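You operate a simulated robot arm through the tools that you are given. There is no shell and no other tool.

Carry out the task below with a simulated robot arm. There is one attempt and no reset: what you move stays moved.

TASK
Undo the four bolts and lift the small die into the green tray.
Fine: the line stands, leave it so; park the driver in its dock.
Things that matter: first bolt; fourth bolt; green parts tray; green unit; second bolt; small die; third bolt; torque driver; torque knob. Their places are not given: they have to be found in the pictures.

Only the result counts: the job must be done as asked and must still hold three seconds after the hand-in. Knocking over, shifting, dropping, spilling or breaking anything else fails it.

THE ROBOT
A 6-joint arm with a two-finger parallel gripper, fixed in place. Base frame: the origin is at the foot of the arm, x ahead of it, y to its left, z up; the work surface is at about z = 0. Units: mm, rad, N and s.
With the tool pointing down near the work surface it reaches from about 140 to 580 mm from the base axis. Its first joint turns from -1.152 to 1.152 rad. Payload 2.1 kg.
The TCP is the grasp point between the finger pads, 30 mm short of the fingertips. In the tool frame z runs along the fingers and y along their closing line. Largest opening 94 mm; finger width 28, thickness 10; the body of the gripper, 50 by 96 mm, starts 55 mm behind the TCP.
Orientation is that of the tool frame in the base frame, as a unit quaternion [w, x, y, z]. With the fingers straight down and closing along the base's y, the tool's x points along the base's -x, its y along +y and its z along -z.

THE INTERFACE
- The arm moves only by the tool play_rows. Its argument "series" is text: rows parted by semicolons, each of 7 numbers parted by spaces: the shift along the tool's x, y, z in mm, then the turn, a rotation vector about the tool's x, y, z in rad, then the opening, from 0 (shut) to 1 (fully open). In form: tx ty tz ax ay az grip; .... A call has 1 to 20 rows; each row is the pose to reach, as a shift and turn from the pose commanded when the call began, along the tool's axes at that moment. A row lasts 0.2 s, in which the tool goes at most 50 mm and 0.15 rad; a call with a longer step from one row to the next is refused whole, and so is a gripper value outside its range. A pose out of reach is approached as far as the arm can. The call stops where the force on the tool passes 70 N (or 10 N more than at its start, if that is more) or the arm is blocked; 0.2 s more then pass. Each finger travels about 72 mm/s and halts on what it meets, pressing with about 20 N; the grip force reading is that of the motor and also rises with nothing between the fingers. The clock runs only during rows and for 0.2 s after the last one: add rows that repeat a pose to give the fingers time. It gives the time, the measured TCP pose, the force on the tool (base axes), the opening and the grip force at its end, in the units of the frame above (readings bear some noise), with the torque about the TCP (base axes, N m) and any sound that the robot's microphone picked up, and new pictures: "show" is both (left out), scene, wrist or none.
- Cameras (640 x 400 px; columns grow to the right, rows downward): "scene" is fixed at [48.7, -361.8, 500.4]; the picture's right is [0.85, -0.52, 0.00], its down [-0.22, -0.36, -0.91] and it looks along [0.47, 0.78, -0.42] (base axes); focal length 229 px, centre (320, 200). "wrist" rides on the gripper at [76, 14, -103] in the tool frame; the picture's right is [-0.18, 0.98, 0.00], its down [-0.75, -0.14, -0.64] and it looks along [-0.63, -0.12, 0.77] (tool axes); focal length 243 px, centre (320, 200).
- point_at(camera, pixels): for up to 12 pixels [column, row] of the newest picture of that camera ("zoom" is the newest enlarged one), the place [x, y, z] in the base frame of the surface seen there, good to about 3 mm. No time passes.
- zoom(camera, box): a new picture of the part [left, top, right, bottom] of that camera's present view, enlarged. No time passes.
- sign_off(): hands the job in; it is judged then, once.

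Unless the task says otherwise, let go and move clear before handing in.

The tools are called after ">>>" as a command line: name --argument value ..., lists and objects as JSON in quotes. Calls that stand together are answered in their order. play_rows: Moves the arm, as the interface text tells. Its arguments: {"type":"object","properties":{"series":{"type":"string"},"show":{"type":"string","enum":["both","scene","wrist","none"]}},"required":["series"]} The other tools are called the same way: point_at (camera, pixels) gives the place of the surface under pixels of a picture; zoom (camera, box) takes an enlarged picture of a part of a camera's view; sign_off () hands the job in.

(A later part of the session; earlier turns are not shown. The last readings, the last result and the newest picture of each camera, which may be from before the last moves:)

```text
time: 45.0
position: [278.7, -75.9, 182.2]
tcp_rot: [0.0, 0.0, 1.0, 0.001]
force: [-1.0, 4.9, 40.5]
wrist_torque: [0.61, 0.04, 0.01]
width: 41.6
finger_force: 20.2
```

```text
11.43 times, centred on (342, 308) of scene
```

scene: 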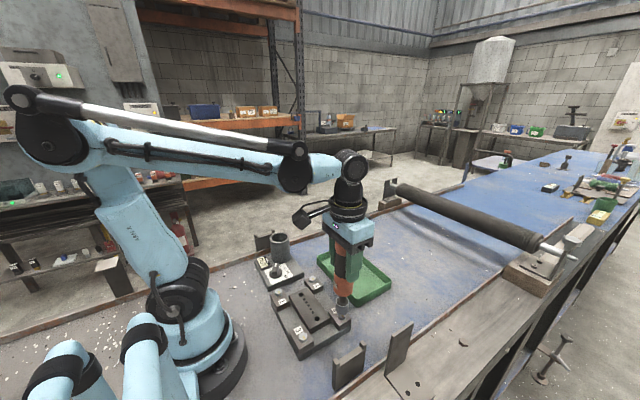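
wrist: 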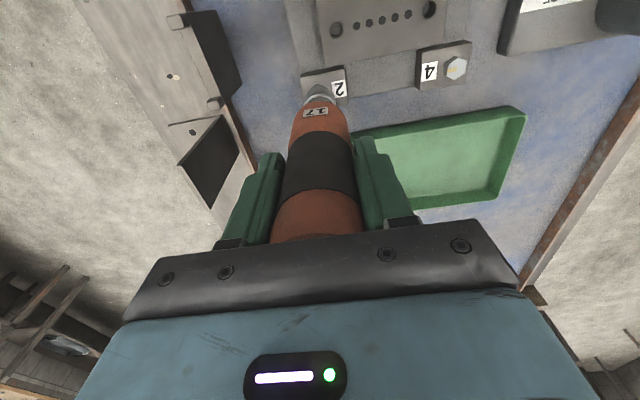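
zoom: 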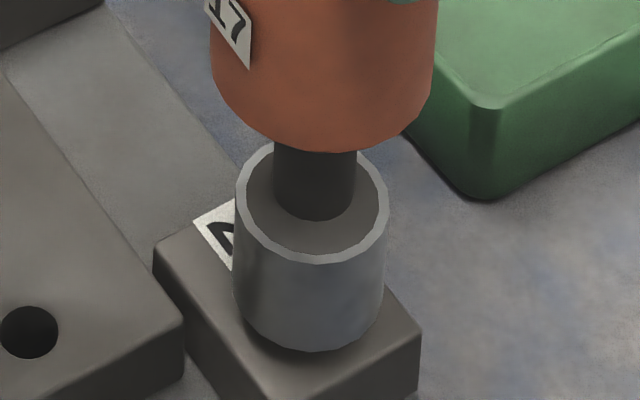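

The force is steady, so bolt 2 has stopped climbing. I'll lift off 60 mm and inspect.

>>> play_rows --series "0 0 -3 0 0 0 0; 0 0 -10 0 0 0 0; 0 0 -25 0 0 0 0; 0 0 -45 0 0 0 0; 0 0 -60 0 0 0 0; 0 0 -60 0 0 0 0"

>>> zoom --camera "scene" --box '[260, 260, 360, 350]'

>>> point_at --camera "scene" --pixels '[[278.5, 291.5], [278, 292], [341.5, 312], [341, 312.5], [342, 312.5], [303, 334], [303.5, 334.5], [312.5, 278]]'

```text
time: 46.4
position: [277.9, -74.3, 243.3]
tcp_rot: [0.0, -0.002, 1.0, 0.0]
force: [0.3, 0.4, -5.0]
wrist_torque: [0.0, 0.05, 0.03]
width: 41.9
finger_force: 19.9
```

scene: 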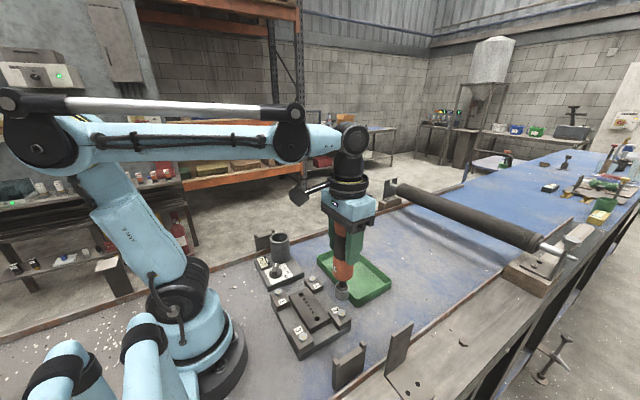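
wrist: 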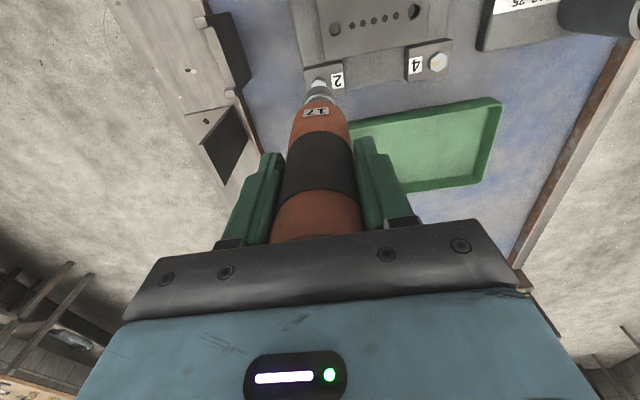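

```text
4.44 times, centred on (310, 305) of scene
```

zoom: 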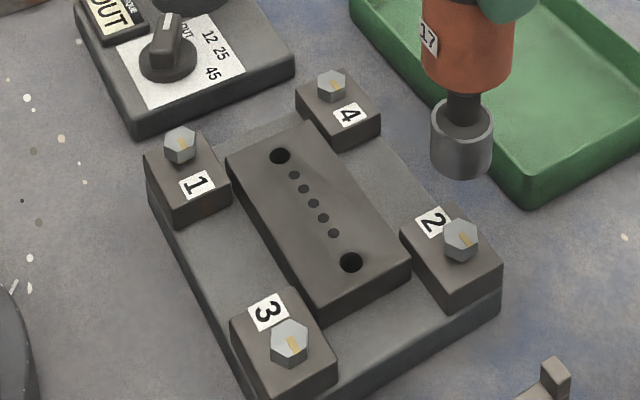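

```text
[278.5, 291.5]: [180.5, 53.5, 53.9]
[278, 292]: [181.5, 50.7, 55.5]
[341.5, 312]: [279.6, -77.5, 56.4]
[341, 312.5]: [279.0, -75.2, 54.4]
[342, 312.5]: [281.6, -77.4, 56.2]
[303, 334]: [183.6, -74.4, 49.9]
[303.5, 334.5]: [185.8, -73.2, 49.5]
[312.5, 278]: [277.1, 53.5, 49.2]
```

Bolts 1 and 2 now both stand at z≈55–56; 3 and 4 are still at 49. Next, bolt 3: move over (181,-76) and come down to just above the head.

>>> play_rows --series "15 0 0 0 0 0 0; 40 -0.5 0 0 0 0 0; 65 -1 0 0 0 0 0; 85 -1.5 0 0 0 0 0; 96.7 -1.5 0 0 0 0 0; 96.7 -1.5 15 0 0 0 0; 96.7 -1.5 30 0 0 0 0; 96.7 -1.5 44 0 0 0 0; 96.7 -1.5 44 0 0 0 0"

>>> zoom --camera "scene" --box '[285, 310, 320, 345]'

>>> zoom --camera "wrist" --box '[300, 75, 340, 105]'

```text
time: 48.4
position: [183.0, -78.1, 199.1]
tcp_rot: [0.001, -0.001, 1.0, 0.0]
force: [0.0, -0.6, -5.9]
wrist_torque: [0.02, 0.0, 0.01]
width: 41.5
finger_force: 20.1
```

scene: 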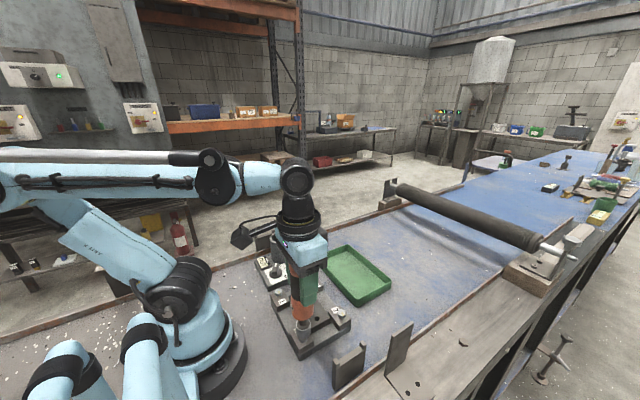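
wrist: 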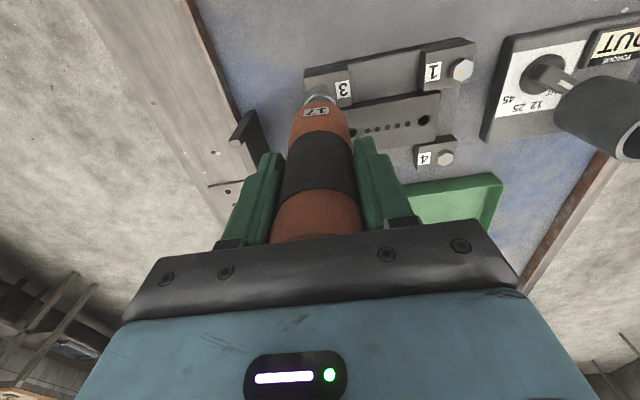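

```text
11.43 times, centred on (302, 328) of scene
```

zoom: 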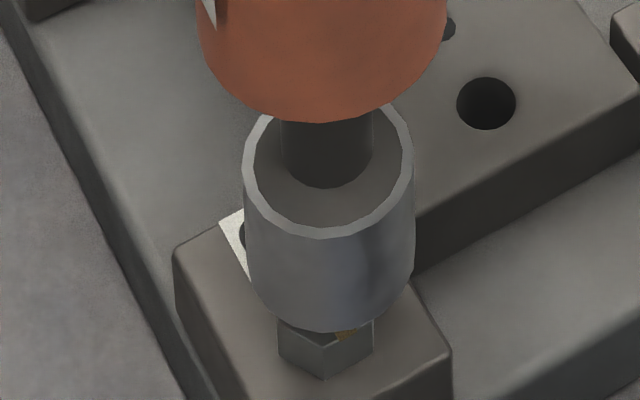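

```text
13.33 times, centred on (320, 90) of wrist
```

zoom: 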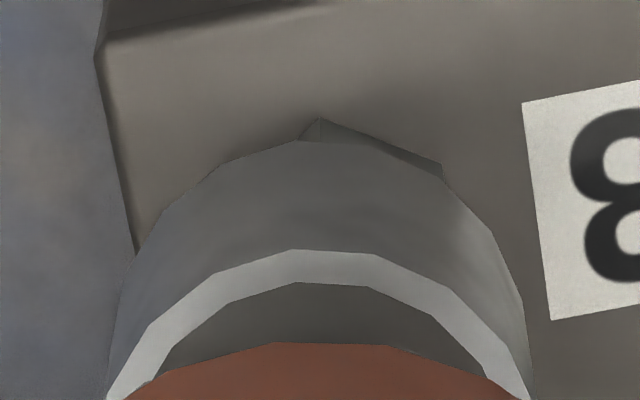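

The socket is just over head 3; the hex vertex at (320,118) suggests a correction of about -1 mm in x and +1.6 mm in y. I'll apply it and lower over the head.

>>> play_rows --series "1.1 1.6 0 0 0 0 0; 1.1 1.6 0 0 0 0 0" --show "none"

>>> zoom --camera "scene" --box '[285, 310, 320, 345]'

>>> zoom --camera "wrist" --box '[300, 75, 340, 105]'

```text
time: 49.0
position: [179.6, -77.2, 199.2]
tcp_rot: [0.0, -0.001, 1.0, 0.001]
force: [-0.2, 0.6, -5.3]
wrist_torque: [-0.02, 0.0, 0.0]
width: 41.8
finger_force: 19.8
```

```text
11.43 times, centred on (302, 328) of scene
```

zoom: 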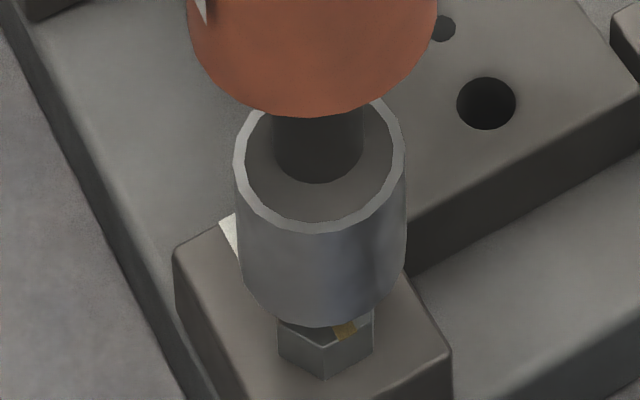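

```text
13.33 times, centred on (320, 90) of wrist
```

zoom: 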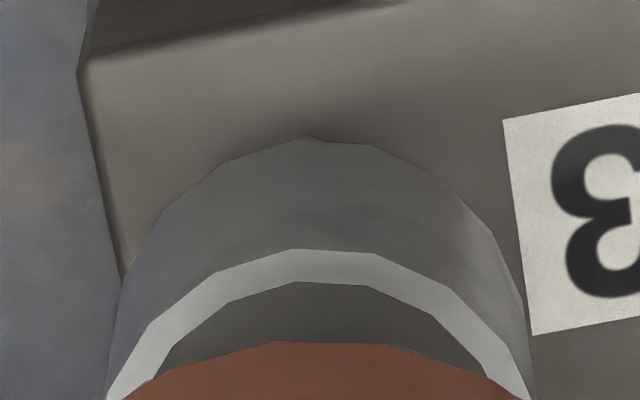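

Aligned within about 1 mm on head 3. I'll lower to just above the expected contact height.

>>> play_rows --series "0 0 2 0 0 0 0; 0 0 4 0 0 0 0; 0 0 6 0 0 0 0; 0 0 8 0 0 0 0; 0 0 10 0 0 0 0; 0 0 12 0 0 0 0; 0 0 14 0 0 0 0; 0 0 16 0 0 0 0; 0 0 17 0 0 0 0; 0 0 17 0 0 0 0" --show "none"

>>> zoom --camera "scene" --box '[285, 310, 320, 345]'

```text
time: 51.2
position: [180.0, -76.7, 181.9]
tcp_rot: [0.0, -0.001, 1.0, 0.0]
force: [0.2, 0.1, -6.2]
wrist_torque: [0.03, 0.02, 0.0]
width: 41.5
finger_force: 20.3
```

```text
11.43 times, centred on (302, 328) of scene
```

zoom: 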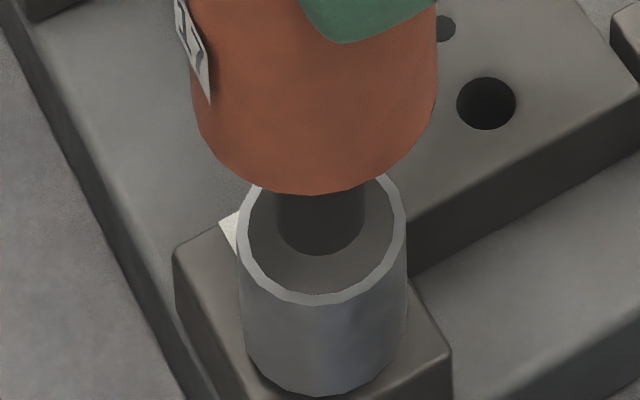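

Seating is close. I'll make single 1 mm steps with short calls and yield as soon as contact comes.

>>> play_rows --series "0 0 1.2 0 0 0 0" --show "none"

>>> play_rows --series "0 0 1 0 0 0 0" --show "none"

```text
time: 51.6
position: [182.3, -77.0, 179.4]
tcp_rot: [0.0, 0.0, 1.0, 0.001]
force: [-0.4, 0.7, -5.4]
wrist_torque: [0.0, 0.01, -0.03]
width: 41.6
finger_force: 20.3
```

```text
time: 52.0
position: [181.9, -77.1, 180.0]
tcp_rot: [0.0, -0.001, 1.0, 0.0]
force: [0.5, 0.1, -6.2]
wrist_torque: [0.05, -0.03, 0.01]
width: 41.8
finger_force: 20.1
```

>>> play_rows --series "0 0 1 0 0 0 0" --show "none"

```text
time: 52.4
position: [180.1, -77.1, 178.0]
tcp_rot: [-0.001, -0.002, 1.0, 0.0]
force: [-1.1, 1.3, 8.4]
wrist_torque: [0.12, -0.03, 0.03]
width: 41.7
finger_force: 20.1
```

Contact has begun (about 14 N). I'll hold one row to let the driver work.

>>> play_rows --series "0 0 0 0 0 0 0" --show "none"

```text
time: 52.8
position: [178.9, -77.4, 178.7]
tcp_rot: [0.0, 0.0, 1.0, 0.001]
force: [-1.1, 1.7, 33.7]
wrist_torque: [0.18, 0.07, 0.0]
width: 41.7
finger_force: 20.3
```

Force grew to 34 N, so bolt 3 is climbing. I'll yield 2 mm upward.

>>> play_rows --series "0 0 -2 0 0 0 0" --show "none"

```text
time: 53.2
position: [180.1, -76.2, 182.6]
tcp_rot: [-0.001, 0.0, 1.0, 0.001]
force: [-4.3, -1.8, 50.2]
wrist_torque: [-0.23, 0.38, 0.01]
width: 41.9
finger_force: 20.1
```

>>> play_rows --series "0 0 -1.5 0 0 0 0" --show "none"

```text
time: 53.6
position: [181.1, -76.7, 181.9]
tcp_rot: [0.0, -0.002, 1.0, 0.0]
force: [-5.3, -1.6, 46.3]
wrist_torque: [-0.03, 0.55, -0.01]
width: 41.3
finger_force: 19.6
```

It keeps pushing at 46 N after yielding. I'll hold to see whether the climb is over.

>>> play_rows --series "0 0 0 0 0 0 0; 0 0 0 0 0 0 0" --show "none"

>>> play_rows --series "0 0 0 0 0 0 0; 0 0 0 0 0 0 0; 0 0 0 0 0 0 0" --show "none"

```text
time: 54.2
position: [181.0, -76.5, 182.4]
tcp_rot: [0.001, -0.001, 1.0, 0.0]
force: [-6.2, -1.8, 46.6]
wrist_torque: [-0.24, 0.63, -0.01]
width: 41.9
finger_force: 20.4
```

```text
time: 55.0
position: [181.2, -77.5, 183.1]
tcp_rot: [0.001, 0.0, 1.0, 0.0]
force: [-5.2, -1.0, 46.5]
wrist_torque: [-0.21, 0.53, 0.01]
width: 41.5
finger_force: 19.8
```

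The force is steady at 46 N, so bolt 3 is fully out. I'll lift off and move to above bolt 4, checking bolt 3's height on the way.

>>> play_rows --series "0 0 -3 0 0 0 0; 0 0 -10 0 0 0 0; 0 0 -25 0 0 0 0; 0 0 -45 0 0 0 0; 0 0 -60 0 0 0 0; 0 0 -60 0 0 0 0" --show "scene"

>>> zoom --camera "scene" --box '[260, 260, 360, 350]'

>>> point_at --camera "scene" --pixels '[[302.5, 333.5], [303, 334], [302, 333], [312.5, 278], [312, 277.5], [313, 277.5]]'

```text
time: 56.4
position: [180.8, -78.6, 242.4]
tcp_rot: [0.0, -0.002, 1.0, -0.001]
force: [0.5, 0.7, -5.2]
wrist_torque: [0.01, 0.01, 0.02]
width: 42.0
finger_force: 19.6
```

scene: 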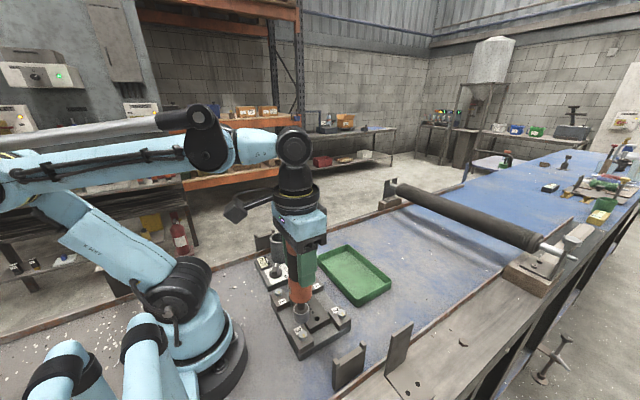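

```text
4.44 times, centred on (310, 305) of scene
```

zoom: 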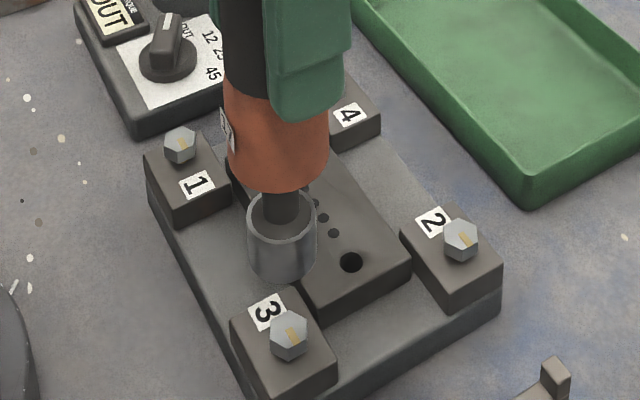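

```text
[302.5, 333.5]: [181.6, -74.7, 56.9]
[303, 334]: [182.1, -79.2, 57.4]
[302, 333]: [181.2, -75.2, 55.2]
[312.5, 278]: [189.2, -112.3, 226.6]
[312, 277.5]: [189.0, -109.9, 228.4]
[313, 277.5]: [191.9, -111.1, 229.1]
```

Bolt 3 stands at 56. Now on to bolt 4: moving over about (278,56) and down to just above its head.

>>> play_rows --series "-12 16 0 0 0 0 0; -30 41 0 0 0 0 0; -50 68 0 0 0 0 0; -70 95 0 0 0 0 0; -87 119 0 0 0 0 0; -97 133 0 0 0 0 0; -97 133 15 0 0 0 0; -97 133 30 0 0 0 0; -97 133 43 0 0 0 0; -97 133 43 0 0 0 0"

>>> zoom --camera "scene" --box '[295, 255, 330, 290]'

>>> zoom --camera "wrist" --box '[300, 75, 340, 105]'

```text
time: 58.6
position: [275.3, 57.1, 197.8]
tcp_rot: [0.0, -0.001, 1.0, 0.0]
force: [0.3, 0.4, -6.0]
wrist_torque: [0.0, 0.01, 0.01]
width: 41.5
finger_force: 19.7
```

scene: 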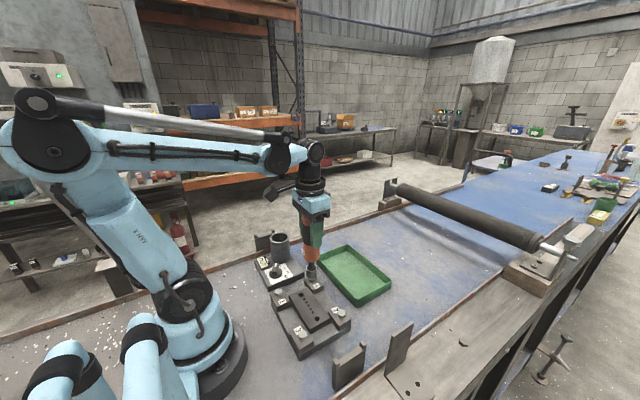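
wrist: 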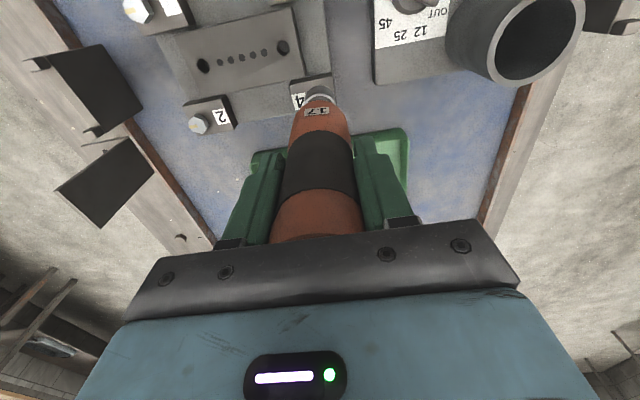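

```text
11.43 times, centred on (312, 272) of scene
```

zoom: 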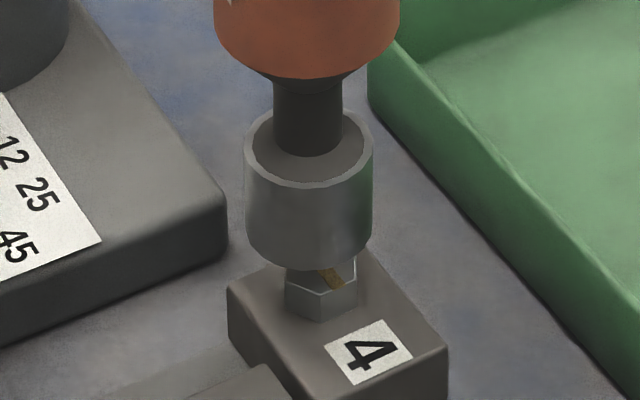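

```text
13.33 times, centred on (320, 90) of wrist
```

zoom: 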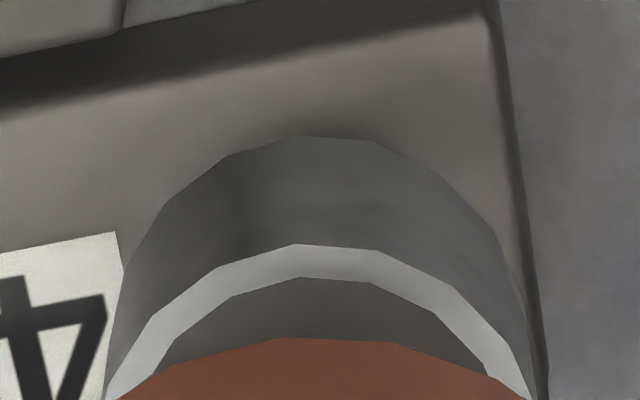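

The socket is about 2.3 mm short in x over head 4 (scene offset ≈11 px in the zoom). I'll correct and re-check.

>>> play_rows --series "-2.3 -0.6 0 0 0 0 0; -2.3 -0.6 0 0 0 0 0" --show "none"

>>> zoom --camera "scene" --box '[295, 255, 330, 290]'

>>> zoom --camera "wrist" --box '[300, 75, 340, 105]'

```text
time: 59.2
position: [279.9, 55.1, 198.3]
tcp_rot: [0.0, -0.001, 1.0, 0.0]
force: [0.7, -1.0, -5.6]
wrist_torque: [-0.02, -0.01, 0.01]
width: 41.5
finger_force: 20.1
```

```text
11.43 times, centred on (312, 272) of scene
```

zoom: 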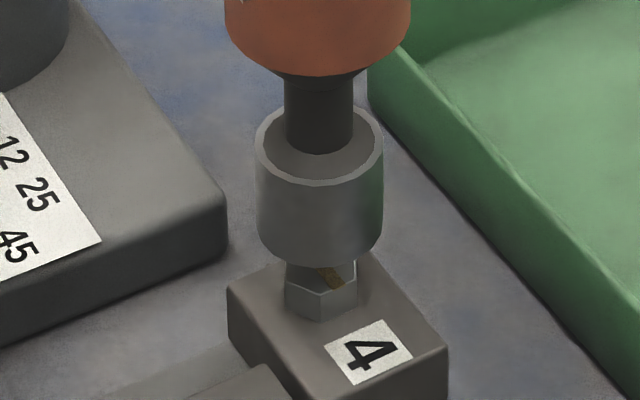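

```text
13.33 times, centred on (320, 90) of wrist
```

zoom: 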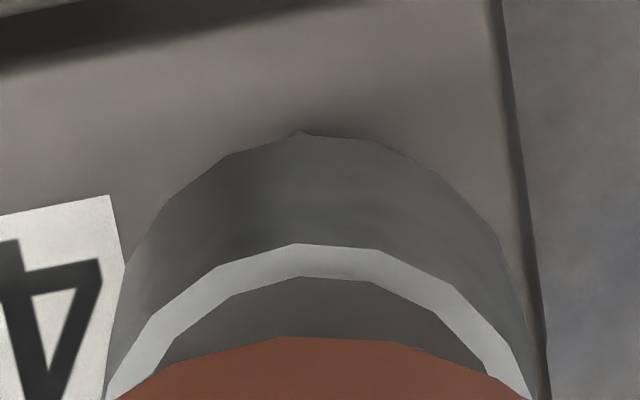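

Centred on head 4 in both views. I'll lower to just above seating.

>>> play_rows --series "0 0 2 0 0 0 0; 0 0 4 0 0 0 0; 0 0 6 0 0 0 0; 0 0 8 0 0 0 0; 0 0 10 0 0 0 0; 0 0 12 0 0 0 0; 0 0 14 0 0 0 0; 0 0 16 0 0 0 0; 0 0 17 0 0 0 0; 0 0 17 0 0 0 0" --show "none"

>>> play_rows --series "0 0 1.2 0 0 0 0" --show "none"

>>> zoom --camera "scene" --box '[295, 255, 330, 290]'

```text
time: 61.4
position: [278.8, 56.9, 181.8]
tcp_rot: [-0.001, -0.001, 1.0, 0.001]
force: [0.6, 0.5, -5.8]
wrist_torque: [0.02, -0.01, 0.04]
width: 41.6
finger_force: 19.9
```

```text
time: 61.8
position: [280.1, 56.8, 179.7]
tcp_rot: [0.0, -0.001, 1.0, 0.0]
force: [0.6, -0.3, -5.7]
wrist_torque: [0.03, -0.04, 0.02]
width: 41.4
finger_force: 19.9
```

```text
11.43 times, centred on (312, 272) of scene
```

zoom: 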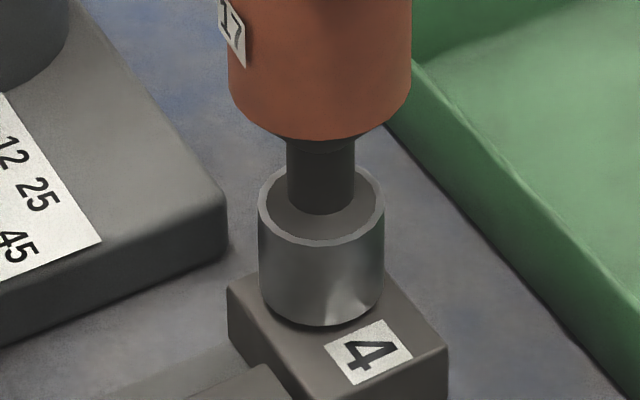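

The socket is around head 4 and almost seated. I'll step down 1 mm.

>>> play_rows --series "0 0 1 0 0 0 0" --show "none"

```text
time: 62.2
position: [281.3, 57.2, 179.3]
tcp_rot: [0.0, -0.001, 1.0, 0.0]
force: [-1.7, 0.6, 17.3]
wrist_torque: [-0.32, 0.04, 0.07]
width: 41.2
finger_force: 20.2
```

Contact at about 23 N. I'll hold one row for the driver to work.

>>> play_rows --series "0 0 0 0 0 0 0" --show "none"

```text
time: 62.6
position: [280.7, 57.4, 179.6]
tcp_rot: [0.001, 0.0, 1.0, 0.0]
force: [-3.2, -2.4, 64.2]
wrist_torque: [-0.35, 0.35, 0.0]
width: 41.7
finger_force: 19.8
```

Force climbed to 64 N as bolt 4 rises, so I'll yield 2.5 mm upward.

>>> play_rows --series "0 0 -2.5 0 0 0 0" --show "none"

```text
time: 63.0
position: [280.9, 58.2, 182.7]
tcp_rot: [-0.001, -0.001, 1.0, 0.0]
force: [-7.1, -1.7, 62.7]
wrist_torque: [-0.46, 0.86, -0.01]
width: 41.7
finger_force: 20.4
```

>>> play_rows --series "0 0 -1.5 0 0 0 0" --show "none"

>>> play_rows --series "0 0 0 0 0 0 0; 0 0 0 0 0 0 0; 0 0 0 0 0 0 0" --show "none"

```text
time: 63.4
position: [280.1, 56.4, 182.3]
tcp_rot: [0.0, -0.001, 1.0, 0.0]
force: [-7.2, -2.5, 36.0]
wrist_torque: [-0.39, 0.83, -0.05]
width: 41.5
finger_force: 19.9
```

```text
time: 64.2
position: [281.7, 56.8, 181.9]
tcp_rot: [0.0, -0.001, 1.0, 0.0]
force: [-7.4, -0.3, 35.5]
wrist_torque: [-0.16, 0.79, -0.01]
width: 41.9
finger_force: 19.9
```

The force is steady at 36 N, so bolt 4 has stopped climbing. I'll lift straight off and inspect all four heads.

>>> play_rows --series "0 0 -3 0 0 0 0; 0 0 -10 0 0 0 0; 0 0 -25 0 0 0 0; 0 0 -50 0 0 0 0; 0 0 -80 0 0 0 0; 0 0 -110 0 0 0 0; 0 0 -130 0 0 0 0; 0 0 -130 0 0 0 0"

>>> zoom --camera "scene" --box '[260, 260, 360, 350]'

>>> point_at --camera "scene" --pixels '[[312.5, 276.5], [312, 277], [313, 277], [278.5, 291.5], [341.5, 312.5], [302.5, 333.5]]'

```text
time: 66.0
position: [280.5, 55.7, 313.6]
tcp_rot: [0.0, -0.001, 1.0, 0.0]
force: [0.8, -0.6, -5.6]
wrist_torque: [-0.01, -0.01, 0.04]
width: 41.4
finger_force: 20.0
```

scene: 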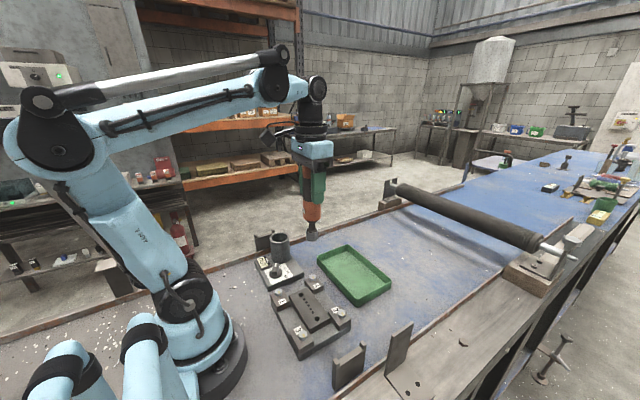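
wrist: 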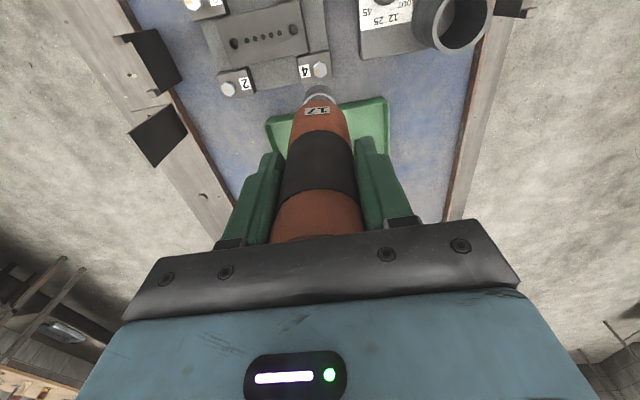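

```text
4.44 times, centred on (310, 305) of scene
```

zoom: 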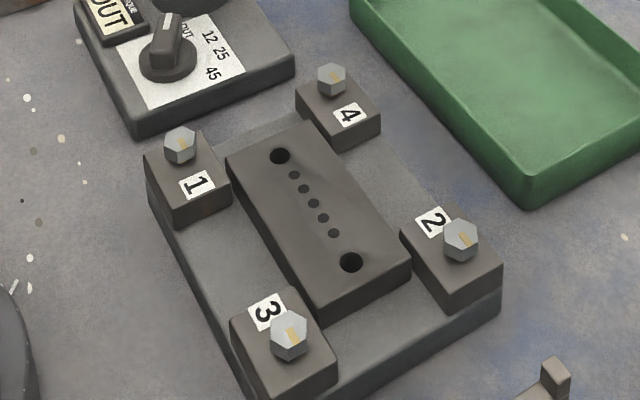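

```text
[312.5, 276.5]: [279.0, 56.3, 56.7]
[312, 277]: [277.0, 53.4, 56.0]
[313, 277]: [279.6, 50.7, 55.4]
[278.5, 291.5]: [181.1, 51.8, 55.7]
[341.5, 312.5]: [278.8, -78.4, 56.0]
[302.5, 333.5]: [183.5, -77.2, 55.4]
```

All four heads stand at z≈56, so the bolts are undone. Now I'll carry the driver back over its cup at about (250,211) and check alignment.

>>> play_rows --series "4 18 0 0 0 0 0; 9 44 0 0 0 0 0; 15 74 0 0 0 0 0; 21 104 0 0 0 0 0; 26 132 0 0 0 0 0; 30 150 0 0 0 0 0; 31 155.3 0 0 0 0 0; 31 155.3 25 0 0 0 0; 31 155.3 45 0 0 0 0; 31 155.3 45 0 0 0 0"

>>> play_rows --series "0 0 0 0 0 0 0" --show "none"

>>> zoom --camera "scene" --box '[250, 200, 310, 270]'

>>> zoom --camera "wrist" --box '[270, 40, 370, 130]'

```text
time: 68.2
position: [248.8, 212.4, 266.6]
tcp_rot: [-0.001, -0.001, 1.0, 0.0]
force: [-0.5, -0.8, -6.8]
wrist_torque: [0.0, 0.02, 0.03]
width: 41.4
finger_force: 20.0
```

scene: 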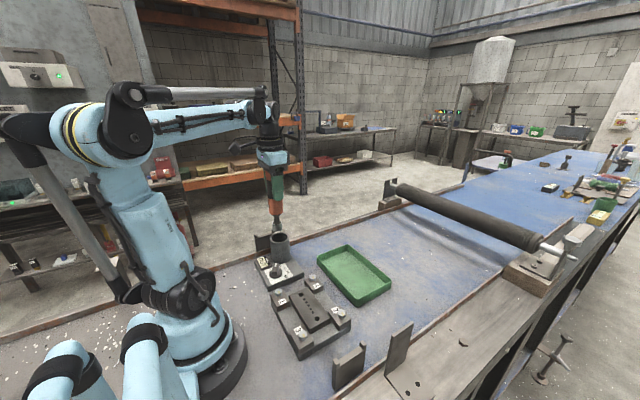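
wrist: 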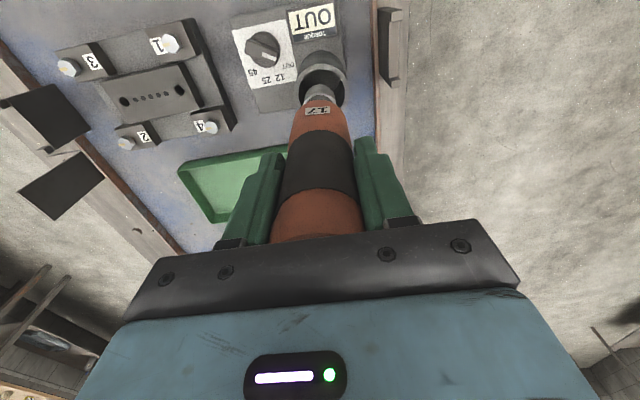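

```text
time: 68.6
position: [248.4, 211.7, 267.3]
tcp_rot: [0.0, 0.0, 1.0, 0.0]
force: [0.1, -0.1, -6.0]
wrist_torque: [-0.03, 0.04, 0.0]
width: 41.4
finger_force: 20.0
```

```text
5.71 times, centred on (280, 235) of scene
```

zoom: 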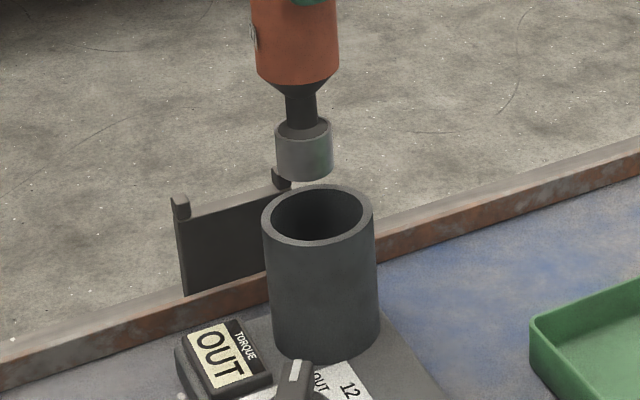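

```text
4.44 times, centred on (320, 85) of wrist
```

zoom: 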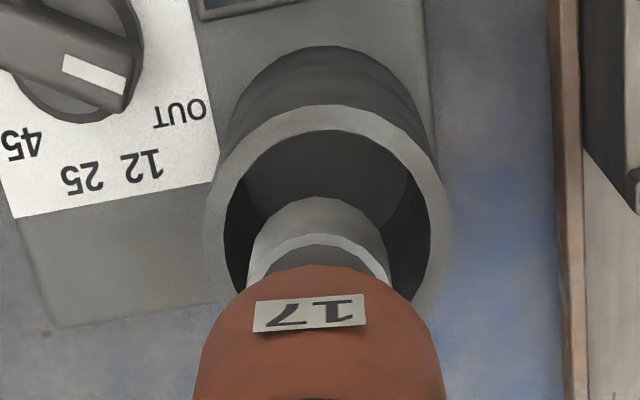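

The cup seems offset from the socket by a few mm toward +x. I'll measure socket and cup rim points in both views to fix the correction.

>>> zoom --camera "scene" --box '[262, 215, 302, 255]'

>>> point_at --camera "zoom" --pixels '[[230, 100], [320, 100], [275, 120], [275, 90]]'

>>> point_at --camera "wrist" --pixels '[[297, 90], [346, 90], [322, 66], [302, 76], [343, 77], [320, 86], [306, 92], [334, 92]]'

```text
10.00 times, centred on (282, 235) of scene
```

zoom: 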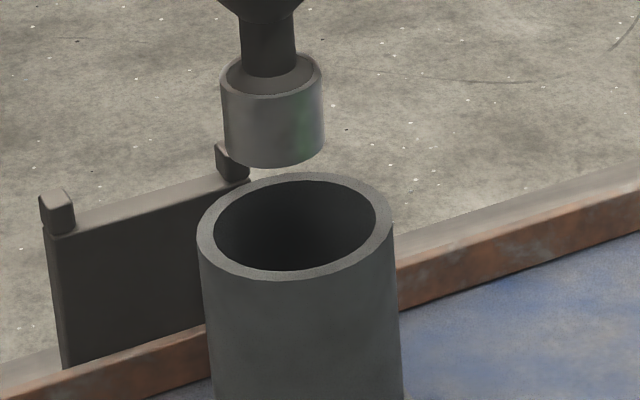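

```text
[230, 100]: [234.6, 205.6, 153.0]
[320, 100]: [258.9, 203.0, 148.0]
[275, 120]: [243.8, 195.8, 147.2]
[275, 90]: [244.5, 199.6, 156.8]
```

```text
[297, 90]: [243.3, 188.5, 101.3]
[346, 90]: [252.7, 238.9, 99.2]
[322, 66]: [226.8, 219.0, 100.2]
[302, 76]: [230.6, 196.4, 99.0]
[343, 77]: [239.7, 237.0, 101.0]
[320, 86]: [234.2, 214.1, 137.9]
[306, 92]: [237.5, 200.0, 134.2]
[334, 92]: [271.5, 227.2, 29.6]
```

The cup centre is about 4 mm further in +x and 1.3 mm in +y than the socket. I'll correct and lower so the socket enters the cup, stopping before the handle reaches the rim.

>>> play_rows --series "-4.3 1.3 0 0 0 0 0; -4.3 1.3 15 0 0 0 0; -4.3 1.3 30 0 0 0 0; -4.3 1.3 45 0 0 0 0; -4.3 1.3 58 0 0 0 0; -4.3 1.3 58 0 0 0 0"

>>> zoom --camera "scene" --box '[262, 215, 302, 255]'

>>> zoom --camera "wrist" --box '[270, 50, 370, 140]'

```text
time: 70.0
position: [253.9, 212.6, 209.4]
tcp_rot: [0.0, -0.001, 1.0, 0.001]
force: [-1.1, 0.7, -5.4]
wrist_torque: [0.05, 0.01, -0.01]
width: 41.4
finger_force: 20.4
```

scene: 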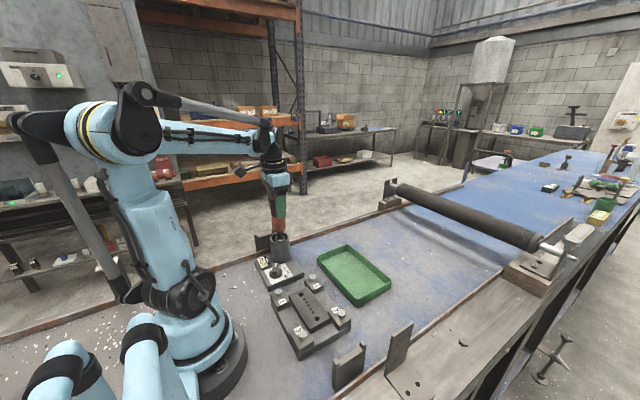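
wrist: 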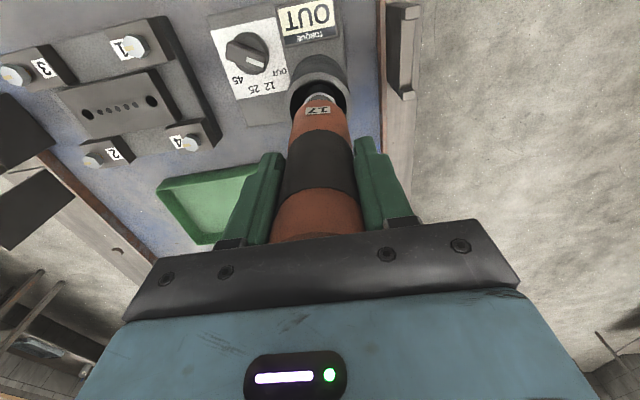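

```text
10.00 times, centred on (282, 235) of scene
```

zoom: 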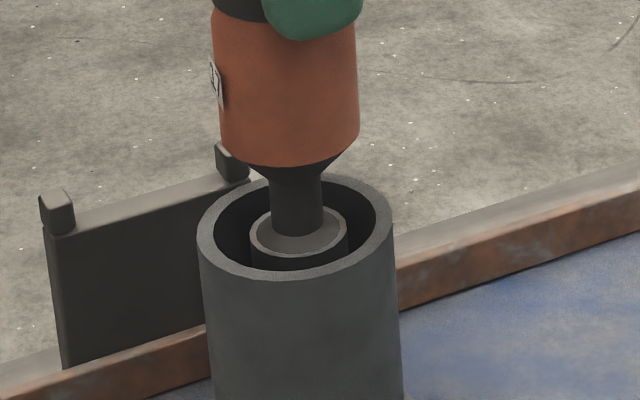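

```text
4.44 times, centred on (320, 95) of wrist
```

zoom: 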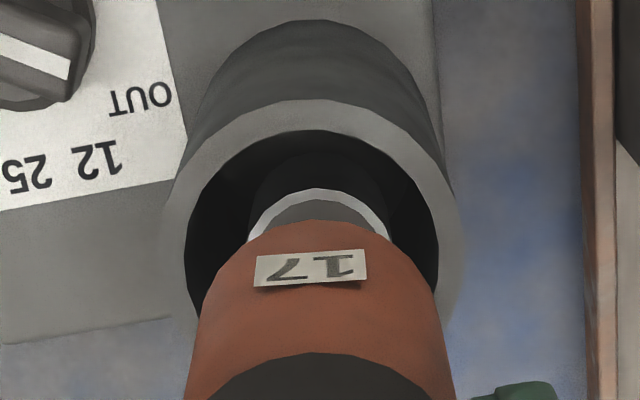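

The socket is inside the cup; the wrist view shows the cup centre about 1.3 mm toward -y. I'll correct and lower the driver further with force watching.

>>> play_rows --series "0.4 -1.3 0 0 0 0 0; 0.4 -1.3 5 0 0 0 0; 0.4 -1.3 10 0 0 0 0; 0.4 -1.3 15 0 0 0 0; 0.4 -1.3 20 0 0 0 0; 0.4 -1.3 20 0 0 0 0"

>>> zoom --camera "scene" --box '[262, 215, 302, 255]'

>>> zoom --camera "wrist" --box '[270, 50, 370, 140]'

```text
time: 71.4
position: [252.7, 212.8, 190.4]
tcp_rot: [0.0, -0.001, 1.0, 0.0]
force: [0.3, -0.2, -4.8]
wrist_torque: [0.01, -0.01, -0.04]
width: 41.3
finger_force: 19.7
```

scene: 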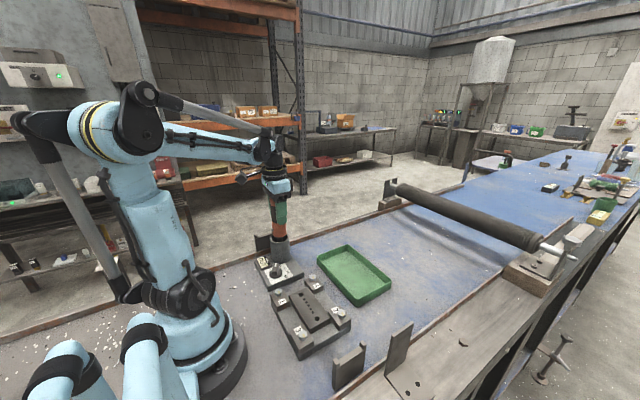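
wrist: 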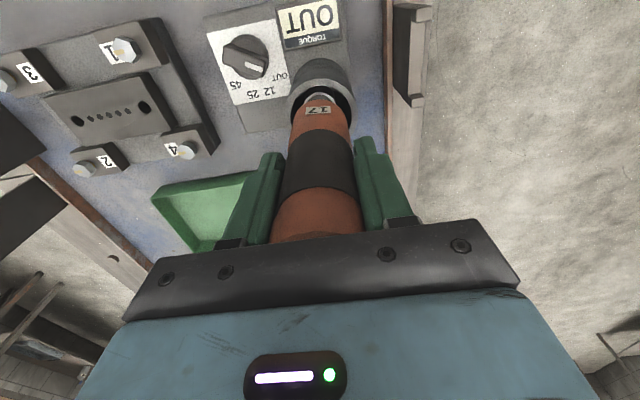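

```text
10.00 times, centred on (282, 235) of scene
```

zoom: 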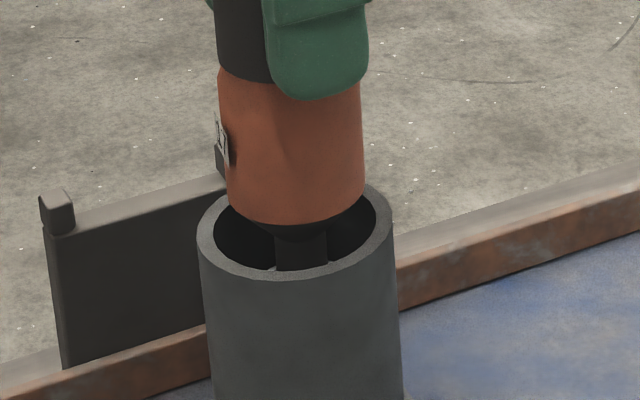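

```text
4.44 times, centred on (320, 95) of wrist
```

zoom: 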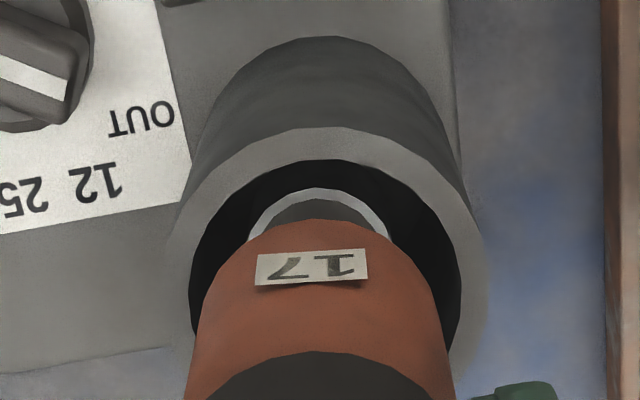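

The handle's lower end is entering the cup with clearance all round. I'll nudge 0.7 mm in +y and lower on toward the seat.

>>> play_rows --series "0 0.7 0 0 0 0 0; 0 0.7 4 0 0 0 0; 0 0.7 8 0 0 0 0; 0 0.7 12 0 0 0 0; 0 0.7 16 0 0 0 0; 0 0.7 20 0 0 0 0; 0 0.7 20 0 0 0 0" --show "wrist"

>>> zoom --camera "scene" --box '[262, 215, 302, 255]'

>>> zoom --camera "wrist" --box '[270, 50, 370, 140]'

```text
time: 73.0
position: [252.1, 211.1, 169.7]
tcp_rot: [0.0, -0.001, 1.0, -0.001]
force: [-0.3, 0.1, -5.1]
wrist_torque: [0.0, 0.01, 0.01]
width: 41.3
finger_force: 20.2
```

wrist: 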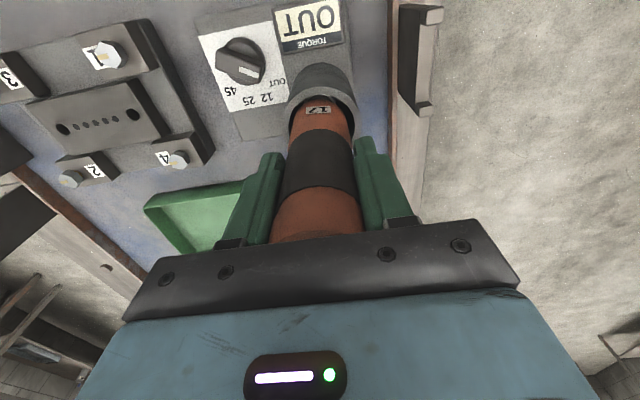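

```text
10.00 times, centred on (282, 235) of scene
```

zoom: 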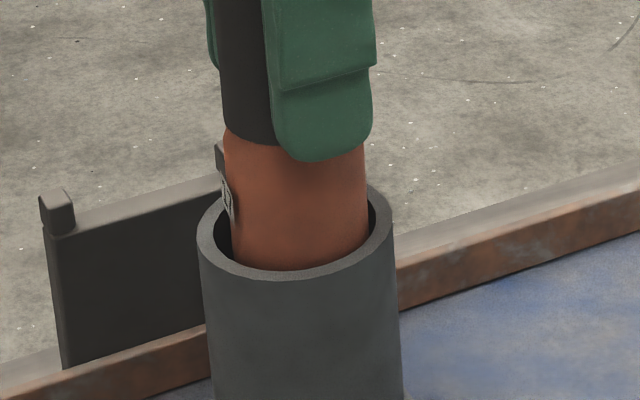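

```text
4.44 times, centred on (320, 95) of wrist
```

zoom: 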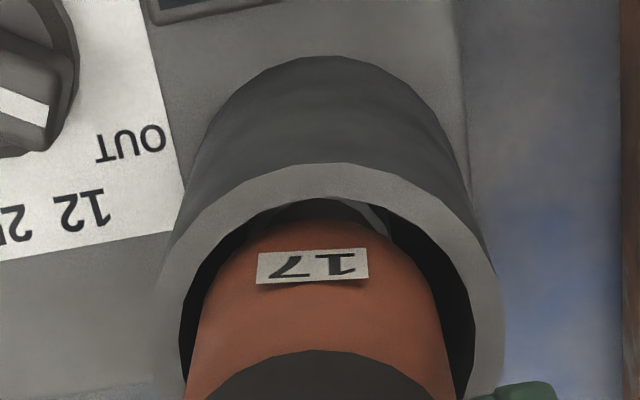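

The driver slides in freely. I'll lower the last few millimetres in small steps until it seats.

>>> play_rows --series "0 0.4 2 0 0 0 0; 0 0.4 4 0 0 0 0; 0 0.4 6 0 0 0 0; 0 0.4 7 0 0 0 0; 0 0.4 7 0 0 0 0" --show "none"

>>> play_rows --series "0 0 1 0 0 0 0; 0 0 1 0 0 0 0" --show "none"

>>> play_rows --series "0 0 1 0 0 0 0; 0 0 1 0 0 0 0" --show "none"

```text
time: 74.2
position: [253.6, 213.2, 162.4]
tcp_rot: [0.0, 0.0, 1.0, 0.0]
force: [0.7, 0.4, -5.4]
wrist_torque: [-0.05, -0.03, -0.04]
width: 41.4
finger_force: 20.2
```

```text
time: 74.8
position: [253.2, 212.5, 162.0]
tcp_rot: [0.001, -0.001, 1.0, 0.0]
force: [0.5, -0.2, -6.1]
wrist_torque: [0.0, -0.02, 0.0]
width: 41.6
finger_force: 19.8
```

```text
time: 75.4
position: [253.3, 212.6, 161.1]
tcp_rot: [0.0, -0.001, 1.0, 0.001]
force: [0.6, -0.3, -5.7]
wrist_torque: [-0.01, 0.02, 0.0]
width: 41.4
finger_force: 20.1
```

Not yet seated at z 161. I'll keep on in 1 mm steps.

>>> play_rows --series "0 0 1 0 0 0 0; 0 0 1 0 0 0 0" --show "none"

>>> play_rows --series "0 0 1 0 0 0 0; 0 0 1 0 0 0 0" --show "none"

>>> zoom --camera "scene" --box '[250, 190, 310, 270]'

```text
time: 76.0
position: [252.6, 212.2, 159.9]
tcp_rot: [0.0, -0.001, 1.0, 0.0]
force: [1.1, 0.7, -5.9]
wrist_torque: [-0.01, -0.02, 0.03]
width: 41.6
finger_force: 19.9
```

```text
time: 76.6
position: [253.8, 211.8, 160.8]
tcp_rot: [0.0, 0.0, 1.0, -0.001]
force: [0.6, 0.0, -6.1]
wrist_torque: [0.02, 0.02, 0.01]
width: 41.2
finger_force: 19.5
```

```text
5.00 times, centred on (280, 230) of scene
```

zoom: 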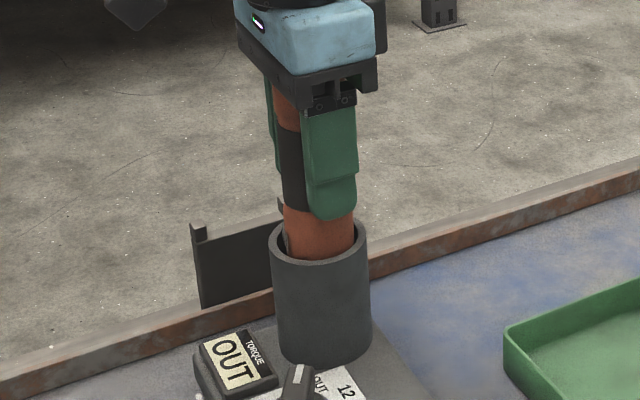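

The dark band is almost at its original docked height. I'll go on in 1 mm steps until the force shows the seat.

>>> play_rows --series "0 0 1 0 0 0 0; 0 0 1 0 0 0 0" --show "none"

>>> play_rows --series "0 0 1 0 0 0 0; 0 0 1 0 0 0 0" --show "none"

```text
time: 77.2
position: [253.7, 212.6, 158.0]
tcp_rot: [-0.001, -0.001, 1.0, 0.001]
force: [-1.1, -0.6, 16.7]
wrist_torque: [0.0, -0.06, 0.08]
width: 41.5
finger_force: 20.6
```

```text
time: 77.8
position: [253.7, 212.9, 157.2]
tcp_rot: [0.0, -0.001, 1.0, 0.0]
force: [-1.8, 0.6, 16.4]
wrist_torque: [0.06, -0.03, 0.11]
width: 41.5
finger_force: 19.8
```

The driver is seated (+16 N). I'll open the fingers and rise straight up clear of it.

>>> play_rows --series "0 0 0 0 0 0 0.5; 0 0 0 0 0 0 0.7; 0 0 0 0 0 0 1; 0 0 0 0 0 0 1; 0 0 0 0 0 0 1"

>>> play_rows --series "0 0 -15 0 0 0 1; 0 0 -35 0 0 0 1; 0 0 -60 0 0 0 1; 0 0 -90 0 0 0 1; 0 0 -125 0 0 0 1; 0 0 -150 0 0 0 1; 0 0 -150 0 0 0 1"

>>> zoom --camera "scene" --box '[240, 190, 320, 270]'

```text
time: 79.0
position: [253.1, 212.2, 157.8]
tcp_rot: [0.0, -0.001, 1.0, 0.0]
force: [0.4, -1.0, -0.2]
wrist_torque: [0.01, 0.0, 0.0]
width: 94.1
finger_force: 0.1
```

scene: 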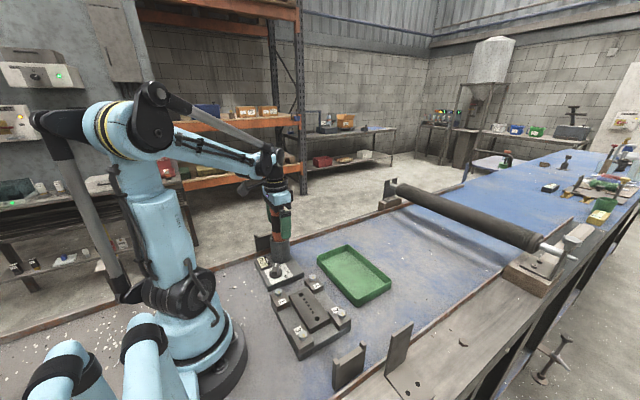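
wrist: 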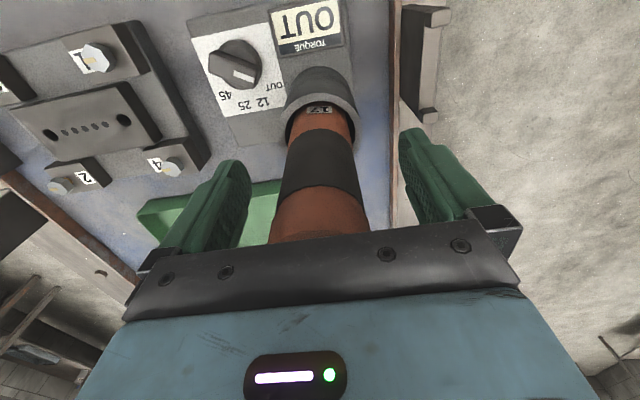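

```text
time: 80.6
position: [253.0, 213.8, 310.5]
tcp_rot: [0.0, 0.0, 1.0, 0.0]
force: [0.8, -0.8, -0.2]
wrist_torque: [0.03, -0.01, 0.03]
width: 94.1
finger_force: 0.2
```

scene: 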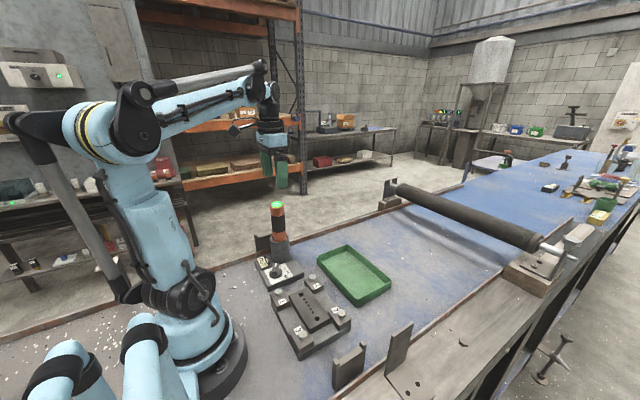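
wrist: 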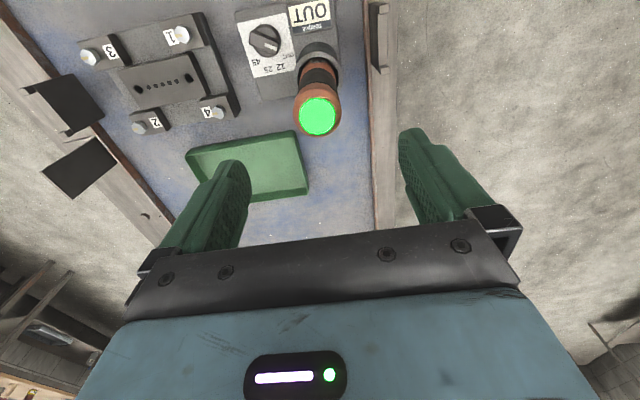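

```text
5.00 times, centred on (280, 230) of scene
```

zoom: 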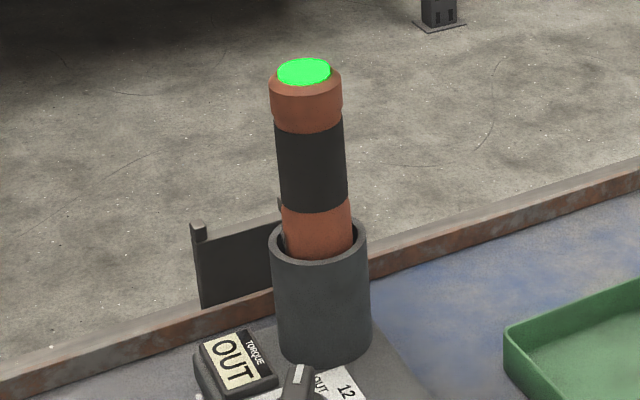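

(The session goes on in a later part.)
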